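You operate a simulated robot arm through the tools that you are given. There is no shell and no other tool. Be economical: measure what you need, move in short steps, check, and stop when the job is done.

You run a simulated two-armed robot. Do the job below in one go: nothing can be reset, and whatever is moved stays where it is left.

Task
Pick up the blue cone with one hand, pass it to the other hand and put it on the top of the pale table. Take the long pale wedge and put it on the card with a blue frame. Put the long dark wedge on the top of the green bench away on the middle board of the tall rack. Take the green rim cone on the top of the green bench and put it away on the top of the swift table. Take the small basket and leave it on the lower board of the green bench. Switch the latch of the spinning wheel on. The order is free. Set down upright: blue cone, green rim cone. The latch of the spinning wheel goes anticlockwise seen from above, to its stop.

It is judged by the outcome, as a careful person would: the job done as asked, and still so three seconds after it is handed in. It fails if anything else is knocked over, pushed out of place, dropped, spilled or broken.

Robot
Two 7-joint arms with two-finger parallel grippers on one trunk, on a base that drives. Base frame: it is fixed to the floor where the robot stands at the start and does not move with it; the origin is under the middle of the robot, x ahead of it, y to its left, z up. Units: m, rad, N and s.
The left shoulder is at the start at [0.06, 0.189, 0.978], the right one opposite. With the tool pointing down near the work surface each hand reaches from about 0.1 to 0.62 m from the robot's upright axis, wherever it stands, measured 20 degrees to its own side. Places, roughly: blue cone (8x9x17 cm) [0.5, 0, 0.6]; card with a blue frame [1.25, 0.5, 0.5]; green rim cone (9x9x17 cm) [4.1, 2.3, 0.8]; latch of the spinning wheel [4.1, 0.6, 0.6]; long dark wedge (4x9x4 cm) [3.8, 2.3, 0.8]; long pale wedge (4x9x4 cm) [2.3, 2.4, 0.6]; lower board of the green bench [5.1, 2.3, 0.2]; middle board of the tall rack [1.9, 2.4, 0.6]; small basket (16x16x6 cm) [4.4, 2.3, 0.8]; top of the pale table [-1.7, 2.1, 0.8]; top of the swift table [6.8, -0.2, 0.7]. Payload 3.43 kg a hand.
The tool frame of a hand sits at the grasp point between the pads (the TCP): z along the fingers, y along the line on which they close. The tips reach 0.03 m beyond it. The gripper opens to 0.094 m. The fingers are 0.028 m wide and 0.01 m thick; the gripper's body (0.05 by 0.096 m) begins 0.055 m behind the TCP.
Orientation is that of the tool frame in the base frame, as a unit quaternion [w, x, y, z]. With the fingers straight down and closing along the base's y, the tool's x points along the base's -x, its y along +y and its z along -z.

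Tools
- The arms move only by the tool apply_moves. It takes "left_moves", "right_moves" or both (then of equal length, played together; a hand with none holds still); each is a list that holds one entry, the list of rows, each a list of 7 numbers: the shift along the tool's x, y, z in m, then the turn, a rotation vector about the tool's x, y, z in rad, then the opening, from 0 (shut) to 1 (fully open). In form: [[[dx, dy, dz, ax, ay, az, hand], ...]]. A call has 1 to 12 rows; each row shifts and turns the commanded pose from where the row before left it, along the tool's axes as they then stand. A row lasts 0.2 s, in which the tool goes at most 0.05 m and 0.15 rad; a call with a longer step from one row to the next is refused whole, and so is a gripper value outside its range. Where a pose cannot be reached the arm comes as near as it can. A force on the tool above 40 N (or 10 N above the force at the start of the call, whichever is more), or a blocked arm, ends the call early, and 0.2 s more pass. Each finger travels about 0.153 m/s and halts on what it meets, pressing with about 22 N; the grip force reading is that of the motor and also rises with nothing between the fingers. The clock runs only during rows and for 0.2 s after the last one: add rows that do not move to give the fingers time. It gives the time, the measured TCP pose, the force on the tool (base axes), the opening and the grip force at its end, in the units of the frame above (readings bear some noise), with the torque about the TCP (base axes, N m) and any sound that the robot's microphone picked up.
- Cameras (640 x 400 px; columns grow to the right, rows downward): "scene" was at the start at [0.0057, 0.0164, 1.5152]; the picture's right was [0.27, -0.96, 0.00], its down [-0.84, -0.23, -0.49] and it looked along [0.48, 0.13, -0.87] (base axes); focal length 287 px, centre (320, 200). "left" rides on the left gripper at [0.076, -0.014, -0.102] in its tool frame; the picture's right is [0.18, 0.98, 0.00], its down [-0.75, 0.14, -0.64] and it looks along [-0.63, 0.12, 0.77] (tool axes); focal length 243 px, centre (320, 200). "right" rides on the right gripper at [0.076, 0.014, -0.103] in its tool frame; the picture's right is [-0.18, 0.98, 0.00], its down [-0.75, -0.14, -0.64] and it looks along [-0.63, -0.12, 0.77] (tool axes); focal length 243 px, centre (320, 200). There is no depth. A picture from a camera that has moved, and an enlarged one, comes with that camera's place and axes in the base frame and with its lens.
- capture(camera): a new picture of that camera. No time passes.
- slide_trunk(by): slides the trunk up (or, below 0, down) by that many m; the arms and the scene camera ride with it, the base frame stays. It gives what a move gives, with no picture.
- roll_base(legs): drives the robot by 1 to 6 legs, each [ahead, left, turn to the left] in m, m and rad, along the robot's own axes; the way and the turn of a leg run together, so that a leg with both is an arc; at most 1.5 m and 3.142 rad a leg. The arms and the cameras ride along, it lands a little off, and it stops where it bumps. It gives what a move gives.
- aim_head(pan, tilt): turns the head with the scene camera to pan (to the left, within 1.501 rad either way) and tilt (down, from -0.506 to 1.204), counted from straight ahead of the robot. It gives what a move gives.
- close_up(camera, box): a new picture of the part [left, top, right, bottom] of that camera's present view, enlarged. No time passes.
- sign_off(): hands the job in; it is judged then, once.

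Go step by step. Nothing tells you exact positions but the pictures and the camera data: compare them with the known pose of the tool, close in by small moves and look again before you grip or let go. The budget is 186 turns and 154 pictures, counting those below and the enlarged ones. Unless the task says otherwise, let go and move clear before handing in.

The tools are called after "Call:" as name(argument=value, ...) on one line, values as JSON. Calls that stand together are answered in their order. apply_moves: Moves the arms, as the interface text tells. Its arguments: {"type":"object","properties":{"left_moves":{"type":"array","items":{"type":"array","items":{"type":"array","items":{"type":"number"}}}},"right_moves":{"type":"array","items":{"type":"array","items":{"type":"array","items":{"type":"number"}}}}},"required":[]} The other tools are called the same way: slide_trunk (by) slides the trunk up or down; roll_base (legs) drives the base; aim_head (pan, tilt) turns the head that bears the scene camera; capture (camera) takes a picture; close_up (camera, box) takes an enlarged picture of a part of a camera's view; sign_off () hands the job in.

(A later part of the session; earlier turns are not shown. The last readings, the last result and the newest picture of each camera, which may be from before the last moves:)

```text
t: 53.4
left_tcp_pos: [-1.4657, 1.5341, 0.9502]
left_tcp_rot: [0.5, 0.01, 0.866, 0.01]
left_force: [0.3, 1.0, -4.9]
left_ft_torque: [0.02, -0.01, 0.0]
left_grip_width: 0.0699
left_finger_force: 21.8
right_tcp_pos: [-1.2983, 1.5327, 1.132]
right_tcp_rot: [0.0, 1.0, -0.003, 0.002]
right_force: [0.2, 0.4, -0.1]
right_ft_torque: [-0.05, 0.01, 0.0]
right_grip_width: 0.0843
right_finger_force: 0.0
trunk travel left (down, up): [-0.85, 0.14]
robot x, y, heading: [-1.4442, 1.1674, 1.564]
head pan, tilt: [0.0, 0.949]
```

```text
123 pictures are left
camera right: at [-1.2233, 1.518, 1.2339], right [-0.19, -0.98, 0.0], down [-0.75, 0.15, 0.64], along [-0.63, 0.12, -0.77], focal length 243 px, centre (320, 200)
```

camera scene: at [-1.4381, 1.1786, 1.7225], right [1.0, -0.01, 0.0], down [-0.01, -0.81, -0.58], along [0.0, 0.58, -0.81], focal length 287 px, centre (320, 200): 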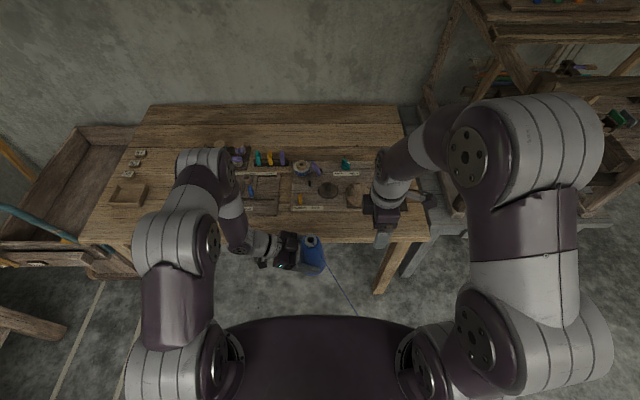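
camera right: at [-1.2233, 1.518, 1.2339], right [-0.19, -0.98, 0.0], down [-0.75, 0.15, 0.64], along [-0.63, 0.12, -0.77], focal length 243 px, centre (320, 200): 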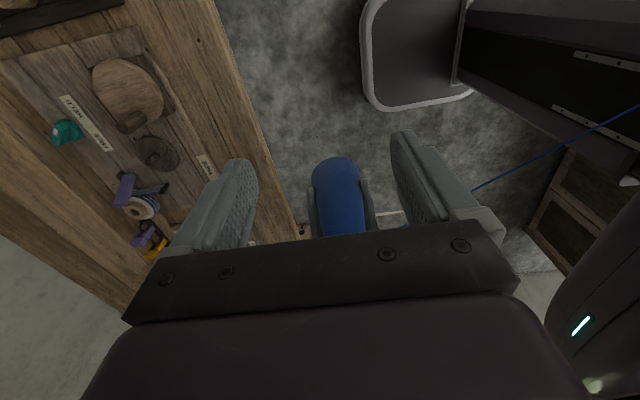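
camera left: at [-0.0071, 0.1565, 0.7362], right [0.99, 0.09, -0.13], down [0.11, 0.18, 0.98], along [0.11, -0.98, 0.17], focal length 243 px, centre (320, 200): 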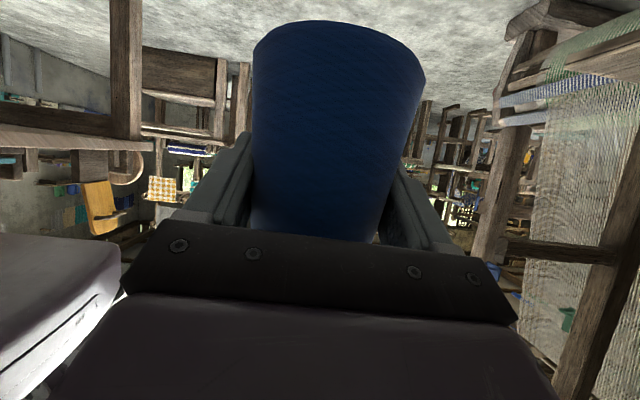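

The clear strip runs from about y=1.69 to 1.82 at z≈0.74. I move the left hand forward over it, still high.

Call:
apply_moves(left_moves=[[[0, 0.036, 0, 0, 0, 0, 0], [0, 0.036, 0, 0, 0, 0, 0], [0, 0.036, 0, 0, 0, 0, 0], [0, 0.036, 0, 0, 0, 0, 0], [0, 0.036, 0, 0, 0, 0, 0], [0, 0.036, 0, 0, 0, 0, 0], [0, 0, 0, 0, 0, 0, 0]]])

Call:
capture(camera="scene")

Call:
capture(camera="right")

Call:
capture(camera="left")

```text
t: 55.0
left_tcp_pos: [-1.4644, 1.7498, 0.9581]
left_tcp_rot: [0.5, 0.01, 0.866, 0.01]
left_force: [-0.4, 0.1, -3.1]
left_ft_torque: [0.0, 0.01, 0.0]
left_grip_width: 0.0701
left_finger_force: 21.6
right_tcp_pos: [-1.2982, 1.5307, 1.1329]
right_tcp_rot: [0.001, 1.0, -0.003, 0.001]
right_force: [-0.5, -0.2, 0.2]
right_ft_torque: [-0.04, 0.01, 0.0]
right_grip_width: 0.0849
right_finger_force: 0.0
trunk travel left (down, up): [-0.85, 0.14]
robot x, y, heading: [-1.4349, 1.1657, 1.565]
head pan, tilt: [0.0, 0.949]
```

```text
122 pictures are left
camera scene: at [-1.438, 1.177, 1.7225], right [1.0, -0.01, 0.0], down [-0.01, -0.81, -0.58], along [0.0, 0.58, -0.81], focal length 287 px, centre (320, 200)
```

scene: 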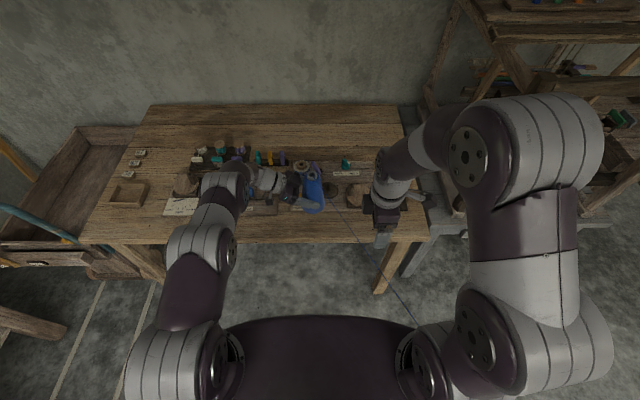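

```text
121 pictures are left
camera right: at [-1.2233, 1.5169, 1.2343], right [-0.19, -0.98, 0.0], down [-0.75, 0.15, 0.64], along [-0.63, 0.12, -0.77], focal length 243 px, centre (320, 200)
```

right: 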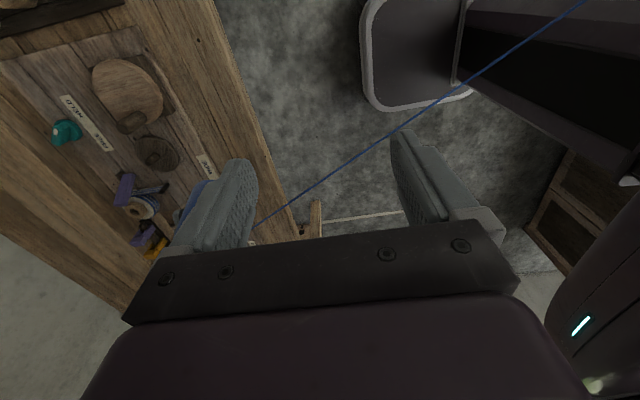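

```text
120 pictures are left
camera left: at [-1.5905, 1.7367, 0.9422], right [-0.08, 0.99, -0.13], down [-0.18, 0.12, 0.98], along [0.98, 0.11, 0.17], focal length 243 px, centre (320, 200)
```

left: 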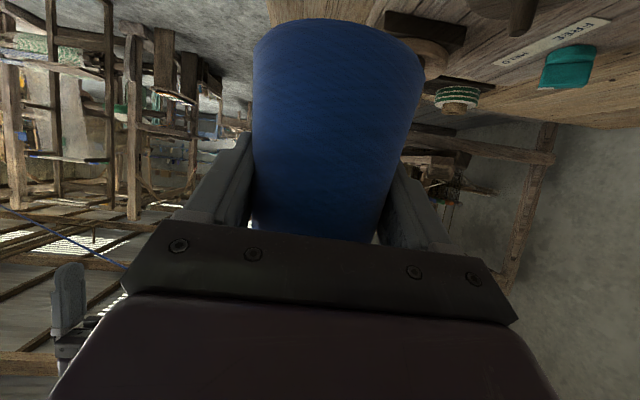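

The cone is above the strip. I lower it 11 cm and look.

Call:
apply_moves(left_moves=[[[0.0319, 0, 0.0183, 0, 0, 0, 0], [0.0319, 0, 0.0183, 0, 0, 0, 0], [0.0319, 0, 0.0183, 0, 0, 0, 0], [0, 0, 0, 0, 0, 0, 0]]])

Call:
capture(camera="left")

Call:
close_up(camera="scene", box=[240, 140, 400, 260])

Call:
capture(camera="right")

```text
t: 56.0
left_tcp_pos: [-1.4653, 1.7471, 0.8853]
left_tcp_rot: [0.501, 0.01, 0.865, 0.011]
left_force: [0.1, -0.7, -2.6]
left_ft_torque: [0.01, -0.02, -0.01]
left_grip_width: 0.0697
left_finger_force: 22.4
left hand out of reach, approached as far as the arm can: row 2, 3
right_tcp_pos: [-1.2996, 1.5327, 1.1319]
right_tcp_rot: [0.0, 1.0, -0.003, 0.001]
right_force: [-0.8, -0.8, 0.7]
right_ft_torque: [-0.03, 0.02, 0.03]
right_grip_width: 0.0845
right_finger_force: 0.0
trunk travel left (down, up): [-0.85, 0.14]
robot x, y, heading: [-1.4382, 1.1638, 1.564]
head pan, tilt: [0.0, 0.949]
```

```text
119 pictures are left
camera left: at [-1.5915, 1.7338, 0.8708], right [-0.08, 0.99, -0.13], down [-0.18, 0.12, 0.98], along [0.98, 0.11, 0.17], focal length 243 px, centre (320, 200)
```

left: 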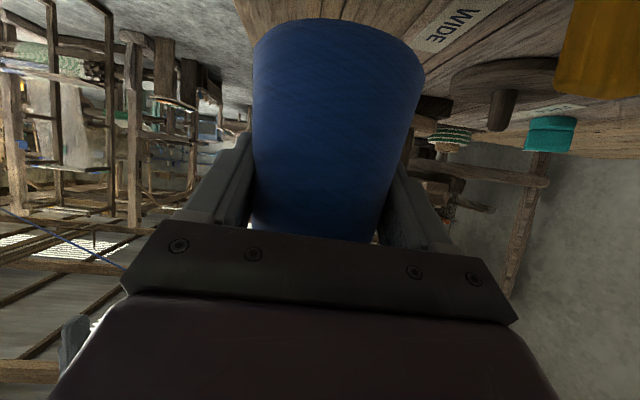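

```text
3.33 times, centred on (320, 200) of scene
camera zoom: at [-1.4382, 1.1782, 1.7225], right [1.0, -0.01, 0.0], down [-0.01, -0.81, -0.58], along [0.0, 0.58, -0.81], focal length 958 px, centre (320, 200)
```

zoom: 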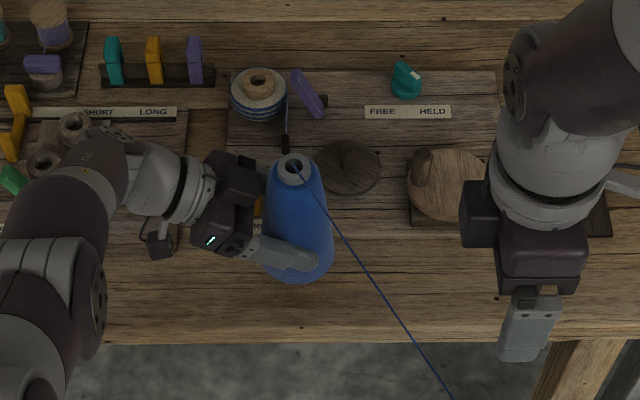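

```text
117 pictures are left
camera right: at [-1.2235, 1.5178, 1.234], right [-0.19, -0.98, 0.0], down [-0.75, 0.15, 0.64], along [-0.63, 0.12, -0.77], focal length 243 px, centre (320, 200)
```

right: 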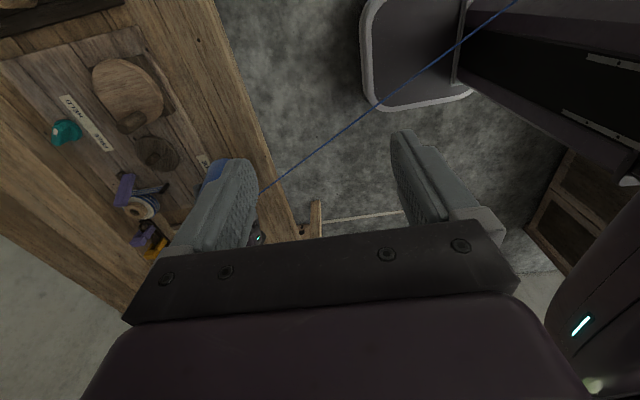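

The arm alone cannot go lower here, so I use the trunk, in small steps, watching the force.

Call:
slide_trunk(by=-0.055)

Call:
close_up(camera="scene", box=[240, 140, 400, 260])

Call:
capture(camera="left")

```text
t: 56.9
left_tcp_pos: [-1.4665, 1.7458, 0.834]
left_tcp_rot: [0.502, 0.012, 0.865, 0.013]
left_force: [-1.2, 1.5, 34.2]
left_ft_torque: [-0.12, -0.02, 0.06]
left_grip_width: 0.0729
left_finger_force: 21.9
right_tcp_pos: [-1.2998, 1.5302, 1.0785]
right_tcp_rot: [0.001, 1.0, -0.004, 0.0]
right_force: [-0.4, -0.2, -0.3]
right_ft_torque: [0.02, 0.02, 0.01]
right_grip_width: 0.0845
right_finger_force: 0.0
trunk travel left (down, up): [-0.795, 0.195]
robot x, y, heading: [-1.4401, 1.1663, 1.566]
head pan, tilt: [0.0, 0.949]
```

```text
3.33 times, centred on (320, 200) of scene
camera zoom: at [-1.4385, 1.1753, 1.6678], right [1.0, -0.01, 0.0], down [-0.01, -0.81, -0.58], along [0.0, 0.58, -0.81], focal length 958 px, centre (320, 200)
```

zoom: 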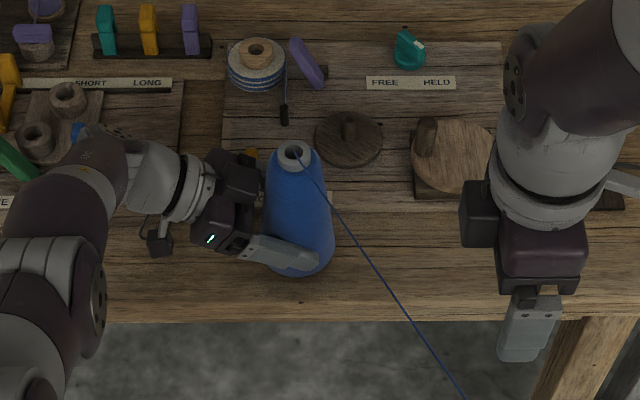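

```text
115 pictures are left
camera left: at [-1.5916, 1.7337, 0.8188], right [-0.08, 0.99, -0.13], down [-0.18, 0.11, 0.98], along [0.98, 0.1, 0.17], focal length 243 px, centre (320, 200)
```

left: 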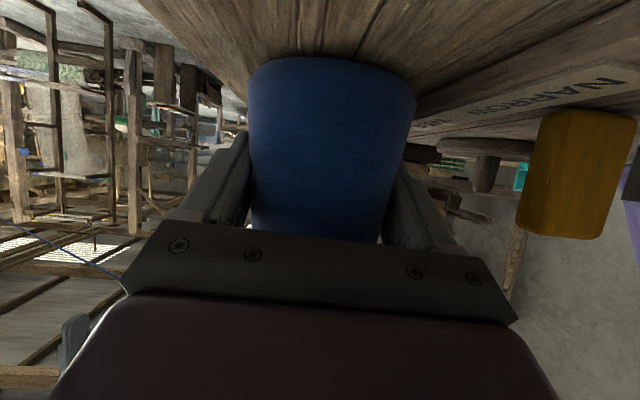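

The cone touches (34 N) and sits on the table. I relieve the pressure a little, then open and back the hand away along the fingers.

Call:
slide_trunk(by=0.004)

Call:
capture(camera="left")

```text
t: 57.5
left_tcp_pos: [-1.4662, 1.7444, 0.8334]
left_tcp_rot: [0.5, 0.011, 0.866, 0.009]
left_force: [-4.6, 6.5, 12.4]
left_ft_torque: [0.67, 0.24, 0.15]
left_grip_width: 0.0725
left_finger_force: 21.9
right_tcp_pos: [-1.2978, 1.5311, 1.0816]
right_tcp_rot: [0.001, 1.0, -0.003, 0.001]
right_force: [-0.3, -0.9, -0.5]
right_ft_torque: [0.0, 0.0, -0.03]
right_grip_width: 0.0846
right_finger_force: 0.0
trunk travel left (down, up): [-0.799, 0.191]
robot x, y, heading: [-1.4418, 1.1679, 1.565]
head pan, tilt: [0.0, 0.949]
```

```text
114 pictures are left
camera left: at [-1.5917, 1.7322, 0.8191], right [-0.08, 0.99, -0.13], down [-0.18, 0.12, 0.98], along [0.98, 0.11, 0.17], focal length 243 px, centre (320, 200)
```

left: 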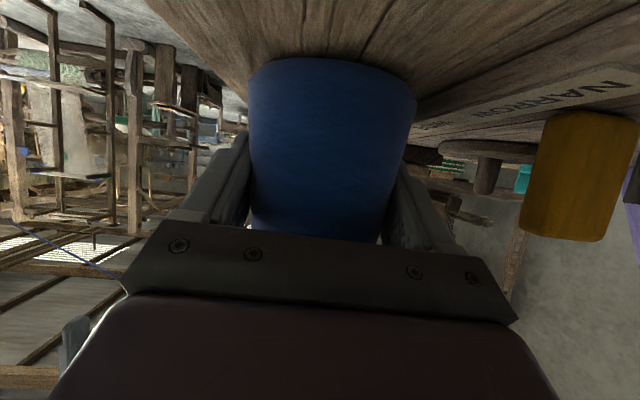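

Still resting. Opening and withdrawing along the fingers' axis.

Call:
apply_moves(left_moves=[[[0, 0, 0, 0, 0, 0, 0.85], [0, 0, 0, 0, 0, 0, 1], [0, 0, 0, 0, 0, 0, 1], [0, 0, -0.02, 0, 0, 0, 1], [0, 0, -0.03, 0, 0, 0, 1], [0, 0, -0.04, 0, 0, 0, 1], [0, 0, -0.04, 0, 0, 0, 1], [0, 0, 0, 0, 0, 0, 1]]])

Call:
capture(camera="left")

Call:
capture(camera="scene")

```text
t: 59.2
left_tcp_pos: [-1.5769, 1.7448, 0.9003]
left_tcp_rot: [0.5, 0.011, 0.866, 0.01]
left_force: [1.2, 0.0, -0.4]
left_ft_torque: [0.03, 0.01, -0.01]
left_grip_width: 0.0942
left_finger_force: 0.1
right_tcp_pos: [-1.2977, 1.5318, 1.0811]
right_tcp_rot: [0.0, 1.0, -0.004, 0.0]
right_force: [0.6, -0.2, -0.2]
right_ft_torque: [0.01, 0.03, 0.0]
right_grip_width: 0.0842
right_finger_force: 0.1
trunk travel left (down, up): [-0.799, 0.191]
robot x, y, heading: [-1.4402, 1.1657, 1.564]
head pan, tilt: [0.0, 0.949]
```

```text
113 pictures are left
camera left: at [-1.7035, 1.732, 0.8851], right [-0.08, 0.99, -0.13], down [-0.18, 0.12, 0.98], along [0.98, 0.11, 0.17], focal length 243 px, centre (320, 200)
```

left: 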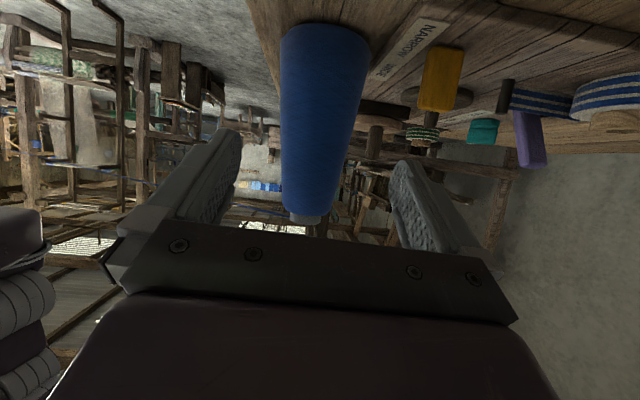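

```text
112 pictures are left
camera scene: at [-1.4373, 1.1775, 1.6715], right [1.0, -0.01, 0.0], down [-0.01, -0.81, -0.58], along [0.0, 0.58, -0.81], focal length 287 px, centre (320, 200)
```

scene: 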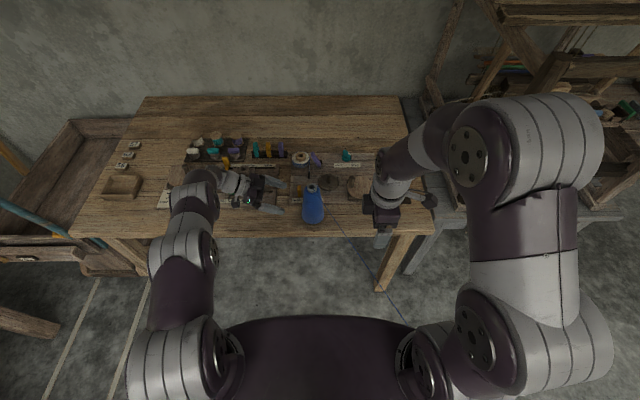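

The blue cone stands on the table. I lift the left hand off, draw it back and restore its straight-down attitude; the right hand likewise.

Call:
apply_moves(left_moves=[[[-0.0348, 0, -0.02, 0, 0, 0, 1], [-0.0348, 0, -0.02, 0, 0, 0, 1], [-0.0348, 0, -0.02, 0, 0, 0, 1], [0, -0.04, 0, 0, 0, 0, 1], [0, -0.04, 0, 0, 0.15, 0, 1], [0, -0.04, 0, 0, 0.15, 0, 1], [0, -0.04, 0, 0, 0.15, 0, 1], [0, -0.04, 0, 0, 0.15, 0, 1], [0, 0, 0, 0, 0.15, 0, 1], [0, 0, 0, 0, 0.15, 0, 1], [0, 0, 0, 0, 0.147, 0, 1], [0, 0, 0, 0, 0, 0, 1]]])

Call:
apply_moves(left_moves=[[[0, 0, 0, 0, 0, -0.1309, 1], [0, 0, 0, 0, 0, -0.1309, 1], [0, 0, 0, 0, 0, -0.1309, 1], [0, 0, 0, 0, 0, -0.1309, 1], [0, 0, 0, 0, 0, -0.1309, 1], [0, 0, 0, 0, 0, -0.1309, 1], [0, 0, 0, 0, 0, -0.1309, 1], [0, 0, 0, 0, 0, -0.1309, 1], [0, 0, 0, 0, 0, -0.1309, 1], [0, 0, 0, 0, 0, -0.1309, 1], [0, 0, 0, 0, 0, -0.1309, 1], [0, 0, 0, 0, 0, -0.1309, 1]]], right_moves=[[[0, 0, 0, 0, 0, 0.1309, 1], [0, 0, 0, 0, 0, 0.1309, 1], [0, 0, 0, 0, 0, 0.1309, 1], [0, 0, 0, 0, 0, 0.1309, 1], [0, 0, 0, 0, 0, 0.1309, 1], [0, 0, 0, 0, 0, 0.1309, 1], [0, 0, 0, 0, 0, 0.1309, 1], [0, 0, 0, 0, 0, 0.1309, 1], [0, 0, 0, 0, 0, 0.1309, 1], [0, 0, 0, 0, 0, 0.1309, 1], [0, 0, 0, 0, 0, 0.1309, 1], [0, 0, 0, 0, 0, 0.1309, 1]]])

Call:
capture(camera="scene")

```text
t: 61.9
left_tcp_pos: [-1.5727, 1.5497, 1.0122]
left_tcp_rot: [0.05, 0.006, 0.998, 0.041]
left_force: [0.0, -0.6, 0.3]
left_ft_torque: [0.0, 0.0, 0.03]
left_grip_width: 0.0939
left_finger_force: 0.1
left hand out of reach, approached as far as the arm can: row 11
right_tcp_pos: [-1.2986, 1.5315, 1.0818]
right_tcp_rot: [0.001, 1.0, -0.003, 0.002]
right_force: [-0.5, 0.3, 0.3]
right_ft_torque: [0.0, 0.02, -0.01]
right_grip_width: 0.0848
right_finger_force: 0.1
trunk travel left (down, up): [-0.799, 0.191]
robot x, y, heading: [-1.439, 1.1622, 1.563]
head pan, tilt: [0.0, 0.949]
```

```text
t: 64.5
left_tcp_pos: [-1.5825, 1.5027, 0.9947]
left_tcp_rot: [0.026, -0.681, 0.731, 0.006]
left_force: [0.0, 0.1, -0.7]
left_ft_torque: [0.05, 0.02, -0.04]
left_grip_width: 0.0943
left_finger_force: 0.0
left hand out of reach, approached as far as the arm can: row 1
right_tcp_pos: [-1.2993, 1.5306, 1.0809]
right_tcp_rot: [-0.001, -0.703, 0.711, -0.002]
right_force: [-0.6, 0.3, -0.3]
right_ft_torque: [-0.03, 0.0, -0.01]
right_grip_width: 0.0941
right_finger_force: 0.1
trunk travel left (down, up): [-0.799, 0.191]
robot x, y, heading: [-1.4408, 1.1669, 1.563]
head pan, tilt: [0.0, 0.949]
```

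```text
111 pictures are left
camera scene: at [-1.438, 1.1771, 1.6715], right [1.0, -0.01, 0.0], down [-0.01, -0.81, -0.58], along [0.0, 0.58, -0.81], focal length 287 px, centre (320, 200)
```

scene: 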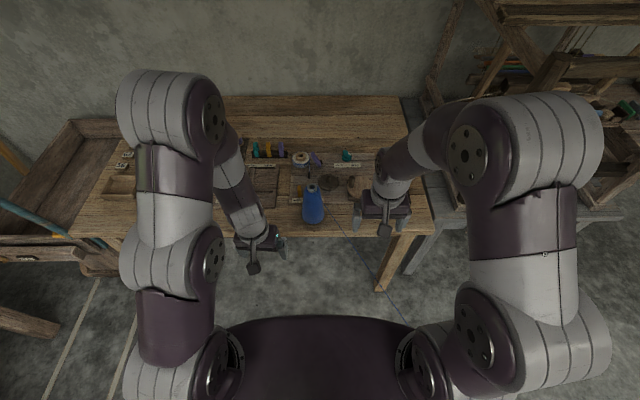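

The arms are clear. Now I drive back, turn along the room and go past the loom to stand in front of the tall rack.

Call:
roll_base(legs=[[-0.22, 0, 0], [0, 0, -1.571], [1.5, 0.15, 0], [1.5, 0.15, 0], [0.55, 0, 0], [0, 0, 1.571]])

Call:
aim_head(pan=0.0, tilt=0.6)

Call:
capture(camera="scene")

```text
refused: leg 3 is longer than a leg can be; nothing moved
```

```text
t: 65.3
left_tcp_pos: [-1.5822, 1.5029, 0.9951]
left_tcp_rot: [0.024, -0.68, 0.733, 0.005]
left_force: [0.4, 0.5, -0.5]
left_ft_torque: [0.01, -0.02, -0.01]
left_grip_width: 0.0942
left_finger_force: 0.0
right_tcp_pos: [-1.2991, 1.5313, 1.081]
right_tcp_rot: [0.0, -0.705, 0.709, -0.001]
right_force: [-0.4, -0.1, 0.3]
right_ft_torque: [-0.01, -0.03, -0.01]
right_grip_width: 0.0939
right_finger_force: 0.1
trunk travel left (down, up): [-0.799, 0.191]
robot x, y, heading: [-1.439, 1.1662, 1.569]
head pan, tilt: [0.0, 0.6]
```

```text
110 pictures are left
camera scene: at [-1.4379, 1.1927, 1.6998], right [1.0, -0.01, 0.0], down [0.0, -0.57, -0.82], along [0.01, 0.82, -0.57], focal length 287 px, centre (320, 200)
```

scene: 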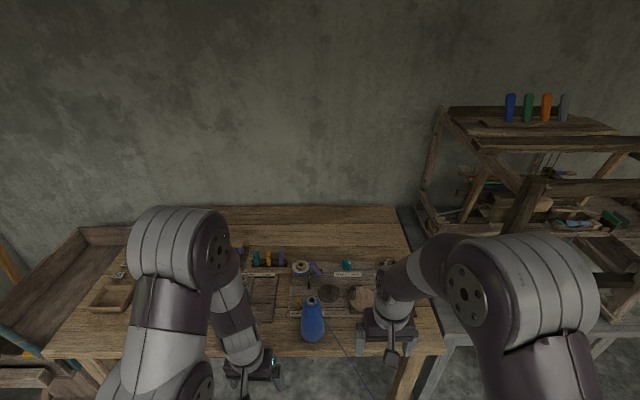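

A leg was too long; I shorten the legs and drive the same way.

Call:
roll_base(legs=[[-0.22, 0, 0], [0, 0, -1.571], [1.45, 0.15, 0], [1.45, 0.15, 0], [0.6, 0, 0], [0, 0, 1.571]])

Call:
capture(camera="scene")

```text
t: 91.3
left_tcp_pos: [1.9155, 1.5461, 0.9962]
left_tcp_rot: [0.025, -0.683, 0.73, 0.005]
left_force: [-0.5, 0.8, -0.1]
left_ft_torque: [0.01, 0.0, 0.01]
left_grip_width: 0.0938
left_finger_force: 0.0
right_tcp_pos: [2.1975, 1.5778, 1.0818]
right_tcp_rot: [0.0, -0.706, 0.708, -0.002]
right_force: [0.7, 0.1, -0.1]
right_ft_torque: [0.02, -0.02, 0.02]
right_grip_width: 0.094
right_finger_force: 0.0
trunk travel left (down, up): [-0.799, 0.191]
robot x, y, heading: [2.0597, 1.2122, 1.574]
head pan, tilt: [0.0, 0.6]
```

```text
109 pictures are left
camera scene: at [2.0614, 1.2381, 1.6999], right [1.0, 0.0, 0.0], down [0.0, -0.56, -0.83], along [0.0, 0.83, -0.56], focal length 287 px, centre (320, 200)
```

scene: 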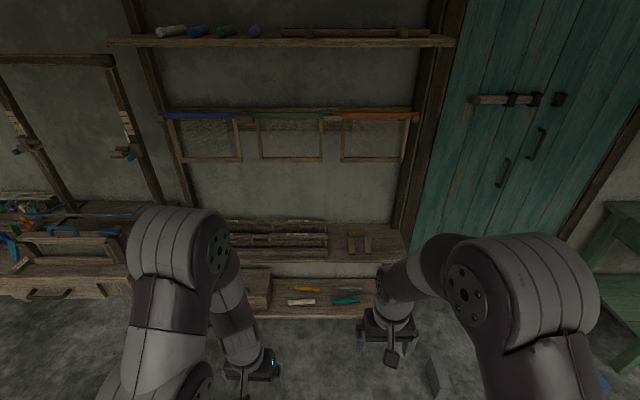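

I see the rack's middle board with a rod tray and, near its right end, what look like two wedges. Zooming.

Call:
close_up(camera="scene", box=[230, 200, 420, 320])

```text
3.33 times, centred on (325, 260) of scene
camera zoom: at [2.0614, 1.2381, 1.6999], right [1.0, 0.0, 0.0], down [0.0, -0.56, -0.83], along [0.0, 0.83, -0.56], focal length 958 px, centre (303, 0)
```

zoom: 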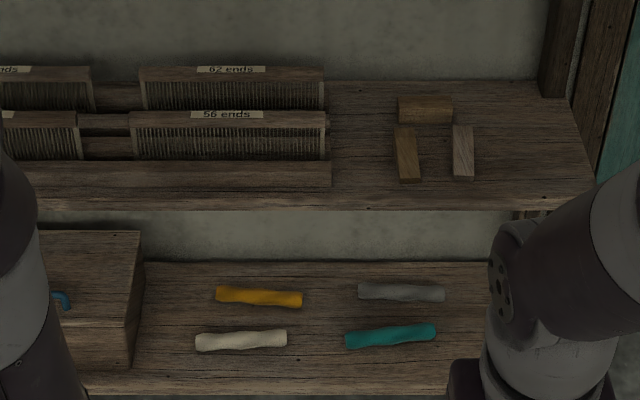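

The paler, greyish wedge at about (2.33, 2.42) is the candidate. I drive up to the rack and lower the trunk, then inspect with the right-hand camera.

Call:
roll_base(legs=[[0.4, -0.12, 0], [0.2, 0, 0]])

Call:
apply_moves(right_moves=[[[0, 0, 0.04, 0, 0, 0, 1], [0, 0, 0.04, 0, 0, 0, 1], [-0.03, 0, 0.03, 0, 0, 0, 1], [-0.03, 0, 0.03, 0, 0, 0, 1], [-0.03, 0, 0.03, 0, 0, 0, 1], [-0.03, 0, 0.03, 0, 0, 0, 1], [0, 0, 0, 0, 0, 0, 1]]])

Call:
capture(camera="right")

Call:
capture(camera="scene")

```text
t: 95.0
left_tcp_pos: [2.0369, 2.1415, 0.9953]
left_tcp_rot: [0.024, -0.683, 0.73, 0.006]
left_force: [0.1, 0.0, -0.3]
left_ft_torque: [-0.02, -0.04, 0.02]
left_grip_width: 0.0939
left_finger_force: 0.0
right_tcp_pos: [2.3189, 2.1715, 1.082]
right_tcp_rot: [-0.001, -0.706, 0.709, 0.0]
right_force: [-0.2, -0.4, 0.1]
right_ft_torque: [0.0, 0.02, 0.03]
right_grip_width: 0.094
right_finger_force: 0.0
trunk travel left (down, up): [-0.799, 0.191]
robot x, y, heading: [2.1809, 1.8065, 1.566]
head pan, tilt: [0.0, 0.6]
```

```text
t: 96.6
left_tcp_pos: [2.036, 2.1419, 0.997]
left_tcp_rot: [0.026, -0.682, 0.731, 0.006]
left_force: [-1.2, -0.5, 0.3]
left_ft_torque: [0.0, 0.0, 0.0]
left_grip_width: 0.0941
left_finger_force: 0.1
right_tcp_pos: [2.3211, 2.2927, 0.8819]
right_tcp_rot: [0.0, -0.706, 0.708, -0.001]
right_force: [0.2, -0.1, 0.2]
right_ft_torque: [0.02, -0.01, 0.01]
right_grip_width: 0.0939
right_finger_force: 0.2
trunk travel left (down, up): [-0.799, 0.191]
robot x, y, heading: [2.181, 1.8057, 1.567]
head pan, tilt: [0.0, 0.6]
```

```text
107 pictures are left
camera right: at [2.3056, 2.217, 0.9833], right [-0.98, 0.19, 0.0], down [0.14, 0.75, 0.64], along [0.12, 0.63, -0.77], focal length 243 px, centre (320, 200)
```

right: 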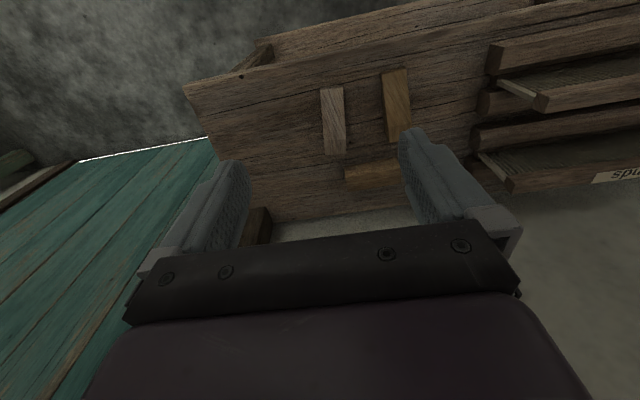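

```text
106 pictures are left
camera scene: at [2.1819, 1.8324, 1.6999], right [1.0, 0.0, 0.0], down [0.0, -0.56, -0.83], along [0.0, 0.83, -0.56], focal length 287 px, centre (320, 200)
```

scene: 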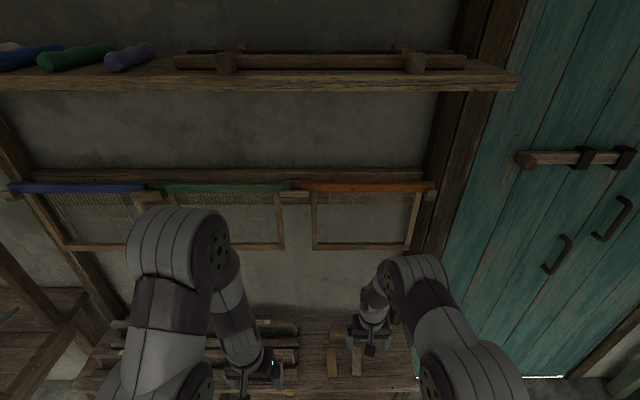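

Call:
close_up(camera="right", box=[280, 50, 460, 190])

```text
2.86 times, centred on (370, 120) of right
camera zoom: at [2.3056, 2.217, 0.9833], right [-0.98, 0.19, 0.0], down [0.14, 0.75, 0.64], along [0.12, 0.63, -0.77], focal length 693 px, centre (177, 429)
```

zoom: 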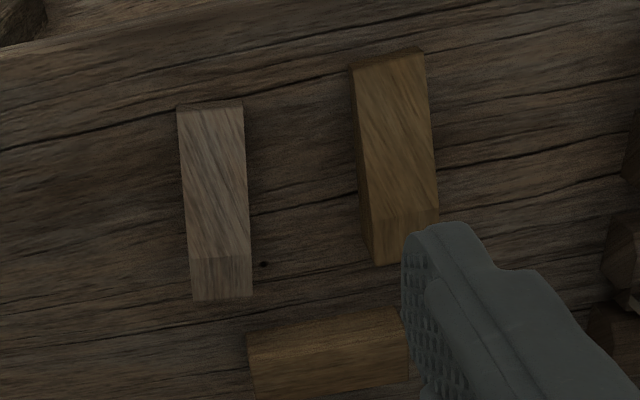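

The right-hand wedge is pale, the others amber. It is at about (2.31, 2.335), top near z=0.68. I go above it and check.

Call:
apply_moves(right_moves=[[[-0.021, 0.004, 0.02, 0, 0, 0, 1], [-0.021, 0.004, 0.02, 0, 0, 0, 1], [0, 0, 0.03, 0, 0, 0, 1], [0, 0, 0.03, 0, 0, 0, 1], [0, 0, 0.03, 0, 0, 0, 1], [0, 0, 0, 0, 0, 0, 1]]])

Call:
capture(camera="right")

```text
t: 98.0
left_tcp_pos: [2.037, 2.141, 0.9954]
left_tcp_rot: [0.025, -0.682, 0.731, 0.006]
left_force: [0.1, 0.4, -0.6]
left_ft_torque: [0.03, 0.0, -0.01]
left_grip_width: 0.0938
left_finger_force: 0.0
right_tcp_pos: [2.3131, 2.3355, 0.7515]
right_tcp_rot: [0.0, -0.706, 0.708, -0.001]
right_force: [0.2, 0.3, 0.7]
right_ft_torque: [0.03, -0.02, 0.01]
right_grip_width: 0.094
right_finger_force: 0.1
trunk travel left (down, up): [-0.799, 0.191]
robot x, y, heading: [2.1822, 1.8073, 1.575]
head pan, tilt: [0.0, 0.6]
```

```text
104 pictures are left
camera right: at [2.2973, 2.2591, 0.8533], right [-0.98, 0.19, 0.0], down [0.14, 0.75, 0.64], along [0.12, 0.63, -0.77], focal length 243 px, centre (320, 200)
```

right: 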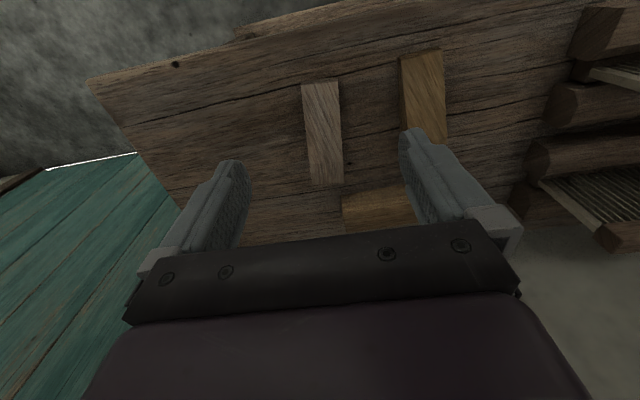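

Aligned. I narrow the opening to clear the amber wedge beside it, and descend.

Call:
apply_moves(right_moves=[[[-0.006, 0, 0, 0, 0, 0, 0.68], [0, 0, 0.03, 0, 0, 0, 0.68], [0, 0, 0.03, 0, 0, 0, 0.68], [0, 0, 0.025, 0, 0, 0, 0.68], [0, 0, 0, 0, 0, 0, 0.68]]])

Call:
capture(camera="right")

```text
t: 99.2
left_tcp_pos: [2.0366, 2.1425, 0.9943]
left_tcp_rot: [0.025, -0.682, 0.731, 0.006]
left_force: [0.0, 0.2, 0.2]
left_ft_torque: [-0.01, -0.01, 0.0]
left_grip_width: 0.0942
left_finger_force: 0.2
right_tcp_pos: [2.313, 2.3331, 0.6766]
right_tcp_rot: [-0.015, -0.706, 0.708, -0.02]
right_force: [0.6, -0.2, -0.3]
right_ft_torque: [0.02, 0.02, 0.02]
right_grip_width: 0.0639
right_finger_force: 0.0
trunk travel left (down, up): [-0.799, 0.191]
robot x, y, heading: [2.1802, 1.8048, 1.564]
head pan, tilt: [0.0, 0.6]
stopped in row 5 (right hand): the arm was blocked; the commanded pose is now the measured one
```

```text
103 pictures are left
camera right: at [2.2964, 2.2629, 0.782], right [-0.98, 0.18, -0.02], down [0.14, 0.78, 0.61], along [0.12, 0.59, -0.8], focal length 243 px, centre (320, 200)
```

right: 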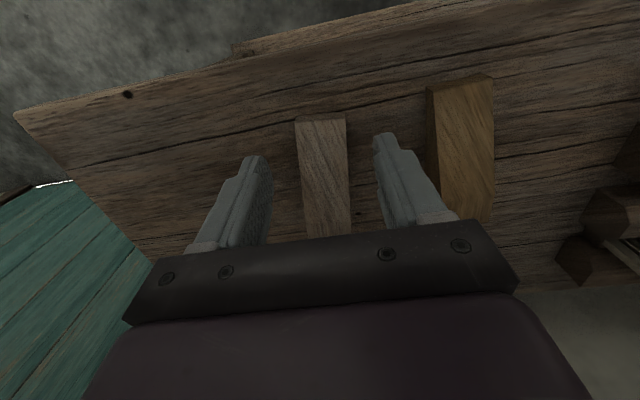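

The arm seems at its reach limit rather than in contact (no force). I lower the trunk for the last 2–3 cm.

Call:
slide_trunk(by=-0.02)

Call:
capture(camera="right")

```text
t: 99.9
left_tcp_pos: [2.0362, 2.1423, 0.9745]
left_tcp_rot: [0.025, -0.682, 0.731, 0.005]
left_force: [0.0, -0.6, 0.0]
left_ft_torque: [0.02, -0.02, 0.0]
left_grip_width: 0.0936
left_finger_force: 0.2
right_tcp_pos: [2.3123, 2.3373, 0.6598]
right_tcp_rot: [-0.012, -0.706, 0.708, -0.015]
right_force: [0.1, -0.5, -0.5]
right_ft_torque: [0.05, -0.02, 0.03]
right_grip_width: 0.064
right_finger_force: 0.1
trunk travel left (down, up): [-0.779, 0.211]
robot x, y, heading: [2.1809, 1.8042, 1.567]
head pan, tilt: [0.0, 0.6]
```

```text
102 pictures are left
camera right: at [2.2963, 2.2657, 0.764], right [-0.98, 0.19, -0.01], down [0.14, 0.78, 0.61], along [0.12, 0.6, -0.79], focal length 243 px, centre (320, 200)
```

right: 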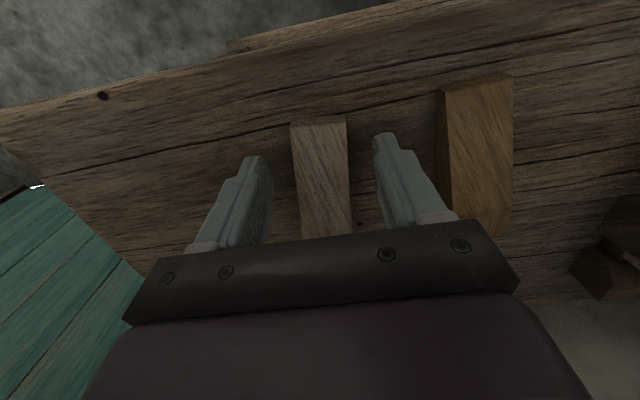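

From apparent size the wedge top is nearer z=0.60 and its centre about y=2.37. I go forward 3 cm and lower by trunk.

Call:
slide_trunk(by=-0.035)

Call:
apply_moves(right_moves=[[[-0.015, 0, 0, 0, 0, 0, 0.68], [-0.018, 0, 0, 0, 0, 0, 0.68], [0, 0, 0, 0, 0, 0, 0.68]]])

Call:
capture(camera="right")

```text
t: 100.3
left_tcp_pos: [2.0355, 2.1408, 0.963]
left_tcp_rot: [0.026, -0.681, 0.731, 0.006]
left_force: [-0.1, 0.5, -0.5]
left_ft_torque: [-0.02, 0.02, -0.03]
left_grip_width: 0.0939
left_finger_force: 0.1
right_tcp_pos: [2.3114, 2.3361, 0.6516]
right_tcp_rot: [-0.014, -0.706, 0.707, -0.018]
right_force: [0.1, -14.3, 20.9]
right_ft_torque: [-0.18, 0.72, 0.38]
right_grip_width: 0.0639
right_finger_force: 0.1
trunk travel left (down, up): [-0.767, 0.223]
robot x, y, heading: [2.1792, 1.8047, 1.566]
head pan, tilt: [0.0, 0.6]
stopped: the force on the tool passed its limit (the readings are from after the stop); the commanded pose is now the measured one
```

```text
t: 101.1
left_tcp_pos: [2.0362, 2.1433, 0.9622]
left_tcp_rot: [0.025, -0.681, 0.732, 0.005]
left_force: [-0.1, -0.2, 0.0]
left_ft_torque: [0.0, 0.02, 0.01]
left_grip_width: 0.0939
left_finger_force: 0.0
right_tcp_pos: [2.3122, 2.3395, 0.657]
right_tcp_rot: [-0.021, -0.707, 0.707, -0.025]
right_force: [-0.2, 1.3, 0.7]
right_ft_torque: [-0.04, -0.01, 0.04]
right_grip_width: 0.0639
right_finger_force: 0.1
right hand out of reach, approached as far as the arm can: row 1, 2
trunk travel left (down, up): [-0.767, 0.223]
robot x, y, heading: [2.1779, 1.8053, 1.567]
head pan, tilt: [0.0, 0.6]
```

```text
101 pictures are left
camera right: at [2.297, 2.2712, 0.7635], right [-0.98, 0.18, -0.02], down [0.14, 0.79, 0.59], along [0.12, 0.58, -0.81], focal length 243 px, centre (320, 200)
```

right: 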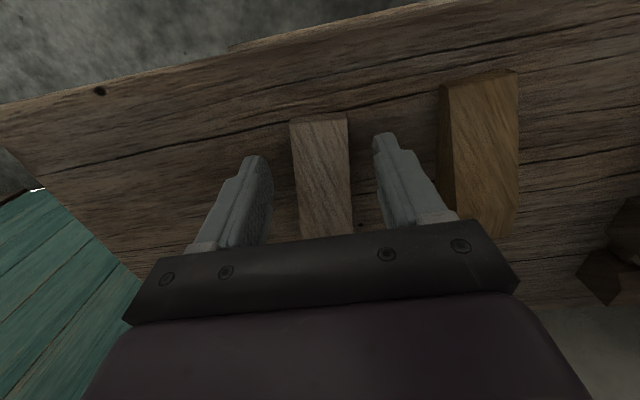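

Parallax of a knot puts the board at z≈0.613, so the fingertips are just above it and the wedge is between the pads. I close.

Call:
apply_moves(right_moves=[[[0, 0, -0.002, 0, 0, 0, 0.5], [0, 0, 0, 0, 0, 0, 0.3], [0, 0, 0, 0, 0, 0, 0], [0, 0, 0, 0, 0, 0, 0], [0, 0, 0, 0, 0, 0, 0]]])

Call:
capture(camera="right")

```text
t: 102.3
left_tcp_pos: [2.0367, 2.1425, 0.9643]
left_tcp_rot: [0.025, -0.681, 0.732, 0.005]
left_force: [0.0, -0.4, -0.8]
left_ft_torque: [0.01, 0.0, -0.01]
left_grip_width: 0.0942
left_finger_force: 0.1
right_tcp_pos: [2.3126, 2.3441, 0.6585]
right_tcp_rot: [-0.014, -0.706, 0.708, -0.018]
right_force: [0.3, 0.2, 0.1]
right_ft_torque: [0.0, 0.0, -0.02]
right_grip_width: 0.0311
right_finger_force: 21.9
trunk travel left (down, up): [-0.767, 0.223]
robot x, y, heading: [2.1803, 1.8015, 1.57]
head pan, tilt: [0.0, 0.6]
```

```text
100 pictures are left
camera right: at [2.2978, 2.2732, 0.7626], right [-0.98, 0.19, -0.01], down [0.14, 0.78, 0.61], along [0.12, 0.6, -0.79], focal length 243 px, centre (320, 200)
```

right: 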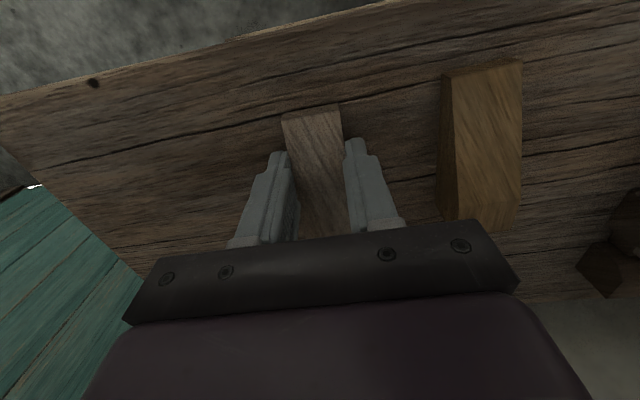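

Gripped (3.1 cm). I lift it and draw back, then look.

Call:
apply_moves(right_moves=[[[0, 0, -0.02, 0, 0, 0, 0], [0, 0, -0.04, 0, 0, 0, 0], [0, 0, -0.04, 0, 0, 0, 0], [0.04, 0, -0.02, 0, 0, 0, 0], [0.04, 0, 0, 0, 0, 0, 0], [0.04, 0, 0, 0, 0, 0, 0], [0, 0, 0, 0, 0, 0, 0]]])

Call:
capture(camera="right")

Call:
roll_base(legs=[[-0.35, 0, 0]])

Call:
capture(camera="scene")

```text
t: 103.9
left_tcp_pos: [2.0367, 2.1447, 0.9636]
left_tcp_rot: [0.025, -0.682, 0.731, 0.005]
left_force: [1.1, -0.4, -0.6]
left_ft_torque: [0.03, 0.01, -0.02]
left_grip_width: 0.094
left_finger_force: 0.0
right_tcp_pos: [2.3111, 2.2296, 0.7838]
right_tcp_rot: [-0.015, -0.706, 0.708, -0.017]
right_force: [-1.5, -0.3, -1.2]
right_ft_torque: [-0.01, 0.01, 0.0]
right_grip_width: 0.0312
right_finger_force: 21.7
trunk travel left (down, up): [-0.767, 0.223]
robot x, y, heading: [2.179, 1.8067, 1.57]
head pan, tilt: [0.0, 0.6]
```

```text
99 pictures are left
camera right: at [2.2964, 2.1585, 0.8886], right [-0.98, 0.19, -0.01], down [0.14, 0.78, 0.61], along [0.12, 0.6, -0.79], focal length 243 px, centre (320, 200)
```

right: 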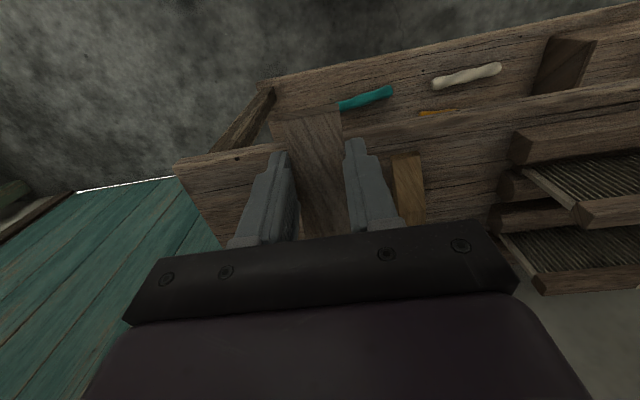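

```text
t: 106.2
left_tcp_pos: [2.0363, 1.794, 0.9622]
left_tcp_rot: [0.024, -0.682, 0.731, 0.006]
left_force: [0.1, -0.1, -0.1]
left_ft_torque: [0.01, -0.02, 0.02]
left_grip_width: 0.094
left_finger_force: 0.2
right_tcp_pos: [2.3117, 1.8806, 0.7832]
right_tcp_rot: [-0.015, -0.705, 0.709, -0.016]
right_force: [-0.7, 0.7, -0.9]
right_ft_torque: [-0.03, -0.01, 0.04]
right_grip_width: 0.0309
right_finger_force: 22.3
trunk travel left (down, up): [-0.767, 0.223]
robot x, y, heading: [2.177, 1.4589, 1.565]
head pan, tilt: [0.0, 0.6]
```

```text
98 pictures are left
camera scene: at [2.1807, 1.4846, 1.6681], right [1.0, 0.0, 0.0], down [0.0, -0.57, -0.82], along [0.0, 0.82, -0.57], focal length 287 px, centre (320, 200)
```

scene: 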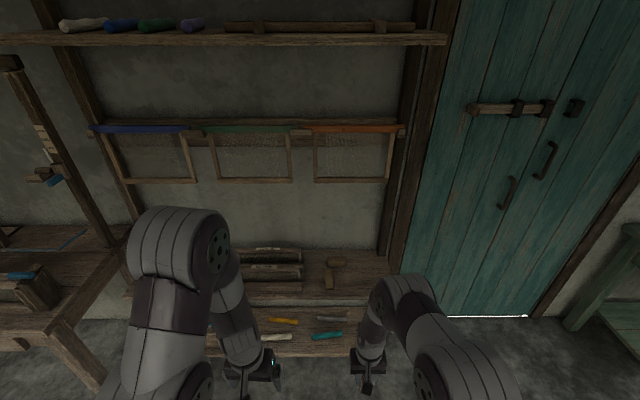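

The pale wedge is held. I drive to the side of the loom to face the cards.

Call:
roll_base(legs=[[-0.22, 0.4, 0], [0, 0, 3.14], [0, -0.38, 0]])

Call:
aim_head(pan=0.0, tilt=0.8)

Call:
capture(camera="scene")

```text
t: 118.3
left_tcp_pos: [1.5476, 0.9044, 0.962]
left_tcp_rot: [0.005, 0.732, 0.681, -0.025]
left_force: [-0.5, 0.2, 0.6]
left_ft_torque: [-0.01, 0.02, 0.0]
left_grip_width: 0.0941
left_finger_force: 0.0
right_tcp_pos: [1.2713, 0.8162, 0.7839]
right_tcp_rot: [-0.017, 0.707, 0.706, 0.014]
right_force: [-0.4, -1.2, -0.1]
right_ft_torque: [0.01, 0.06, -0.02]
right_grip_width: 0.0311
right_finger_force: 22.3
trunk travel left (down, up): [-0.767, 0.223]
robot x, y, heading: [1.4049, 1.2421, -1.578]
head pan, tilt: [0.0, 0.6]
```

```text
t: 119.0
left_tcp_pos: [1.5468, 0.9054, 0.9626]
left_tcp_rot: [0.006, 0.731, 0.682, -0.025]
left_force: [-0.2, -0.1, -0.4]
left_ft_torque: [-0.02, 0.01, 0.01]
left_grip_width: 0.0938
left_finger_force: 0.1
right_tcp_pos: [1.2719, 0.8177, 0.7843]
right_tcp_rot: [-0.016, 0.707, 0.706, 0.014]
right_force: [0.8, 0.5, -0.1]
right_ft_torque: [0.0, 0.01, 0.02]
right_grip_width: 0.0313
right_finger_force: 22.4
trunk travel left (down, up): [-0.767, 0.223]
robot x, y, heading: [1.4037, 1.2382, -1.569]
head pan, tilt: [0.0, 0.799]
```

```text
97 pictures are left
camera scene: at [1.405, 1.2182, 1.6513], right [-1.0, 0.0, 0.0], down [0.0, 0.72, -0.7], along [0.0, -0.7, -0.72], focal length 287 px, centre (320, 200)
```

scene: 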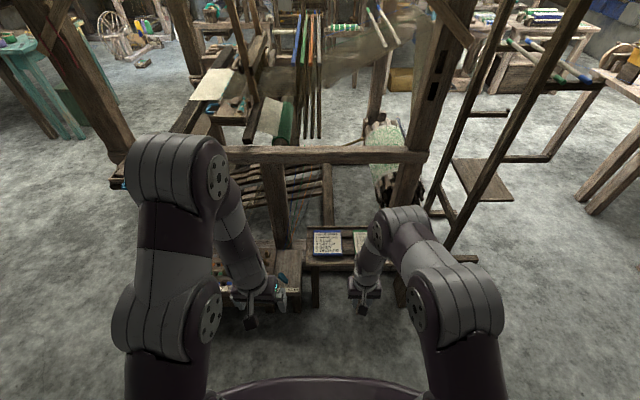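

Call:
close_up(camera="scene", box=[280, 210, 420, 300])

Call:
capture(camera="right")

```text
4.44 times, centred on (350, 255) of scene
camera zoom: at [1.405, 1.2182, 1.6513], right [-1.0, 0.0, 0.0], down [0.0, 0.72, -0.7], along [0.0, -0.7, -0.72], focal length 1277 px, centre (187, -44)
```

zoom: 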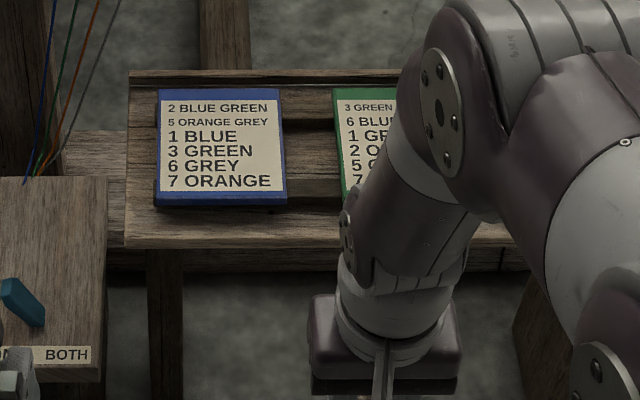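

```text
95 pictures are left
camera right: at [1.2861, 0.8894, 0.8887], right [0.98, -0.19, -0.01], down [-0.14, -0.78, 0.61], along [-0.12, -0.6, -0.79], focal length 243 px, centre (320, 200)
```

right: 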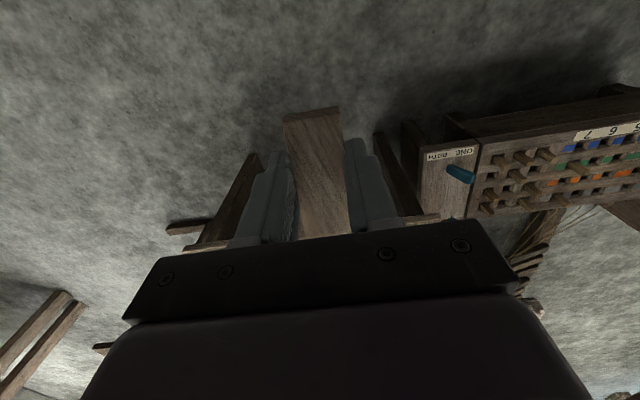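

The blue-framed card lies at about (1.37, 0.42). To stay clear of the control box I stand further left and turn obliquely towards it.

Call:
roll_base(legs=[[0, 0, 0.73], [0.04, -0.43, 0]])

Call:
capture(camera="scene")

Call:
capture(camera="right")

```text
t: 123.6
left_tcp_pos: [1.4406, 0.7698, 0.963]
left_tcp_rot: [0.014, 0.438, 0.898, -0.021]
left_force: [0.0, -0.4, 0.2]
left_ft_torque: [0.01, -0.04, 0.03]
left_grip_width: 0.094
left_finger_force: 0.0
right_tcp_pos: [1.2948, 0.5222, 0.7835]
right_tcp_rot: [-0.021, 0.408, 0.913, 0.007]
right_force: [-1.1, 0.4, 0.3]
right_ft_torque: [0.04, 0.04, 0.0]
right_grip_width: 0.031
right_finger_force: 22.0
trunk travel left (down, up): [-0.767, 0.223]
robot x, y, heading: [1.1077, 0.9236, -0.836]
head pan, tilt: [0.0, 0.799]
```

```text
94 pictures are left
camera scene: at [1.1255, 0.9065, 1.6513], right [-0.74, -0.67, 0.0], down [-0.48, 0.53, -0.7], along [0.47, -0.52, -0.72], focal length 287 px, centre (320, 200)
```

scene: 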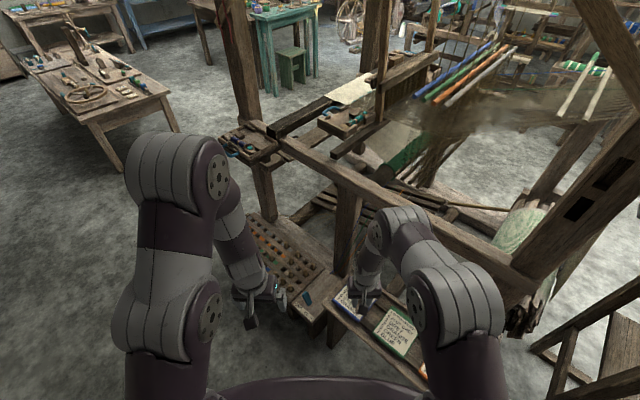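

```text
93 pictures are left
camera right: at [1.2582, 0.5847, 0.8887], right [0.85, 0.52, -0.01], down [0.42, -0.67, 0.61], along [0.31, -0.52, -0.79], focal length 243 px, centre (320, 200)
```

right: 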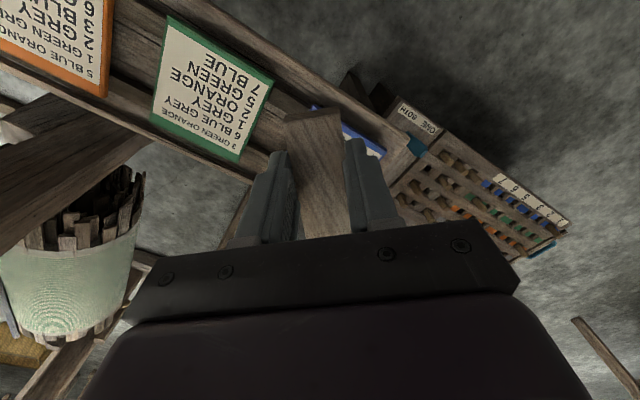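

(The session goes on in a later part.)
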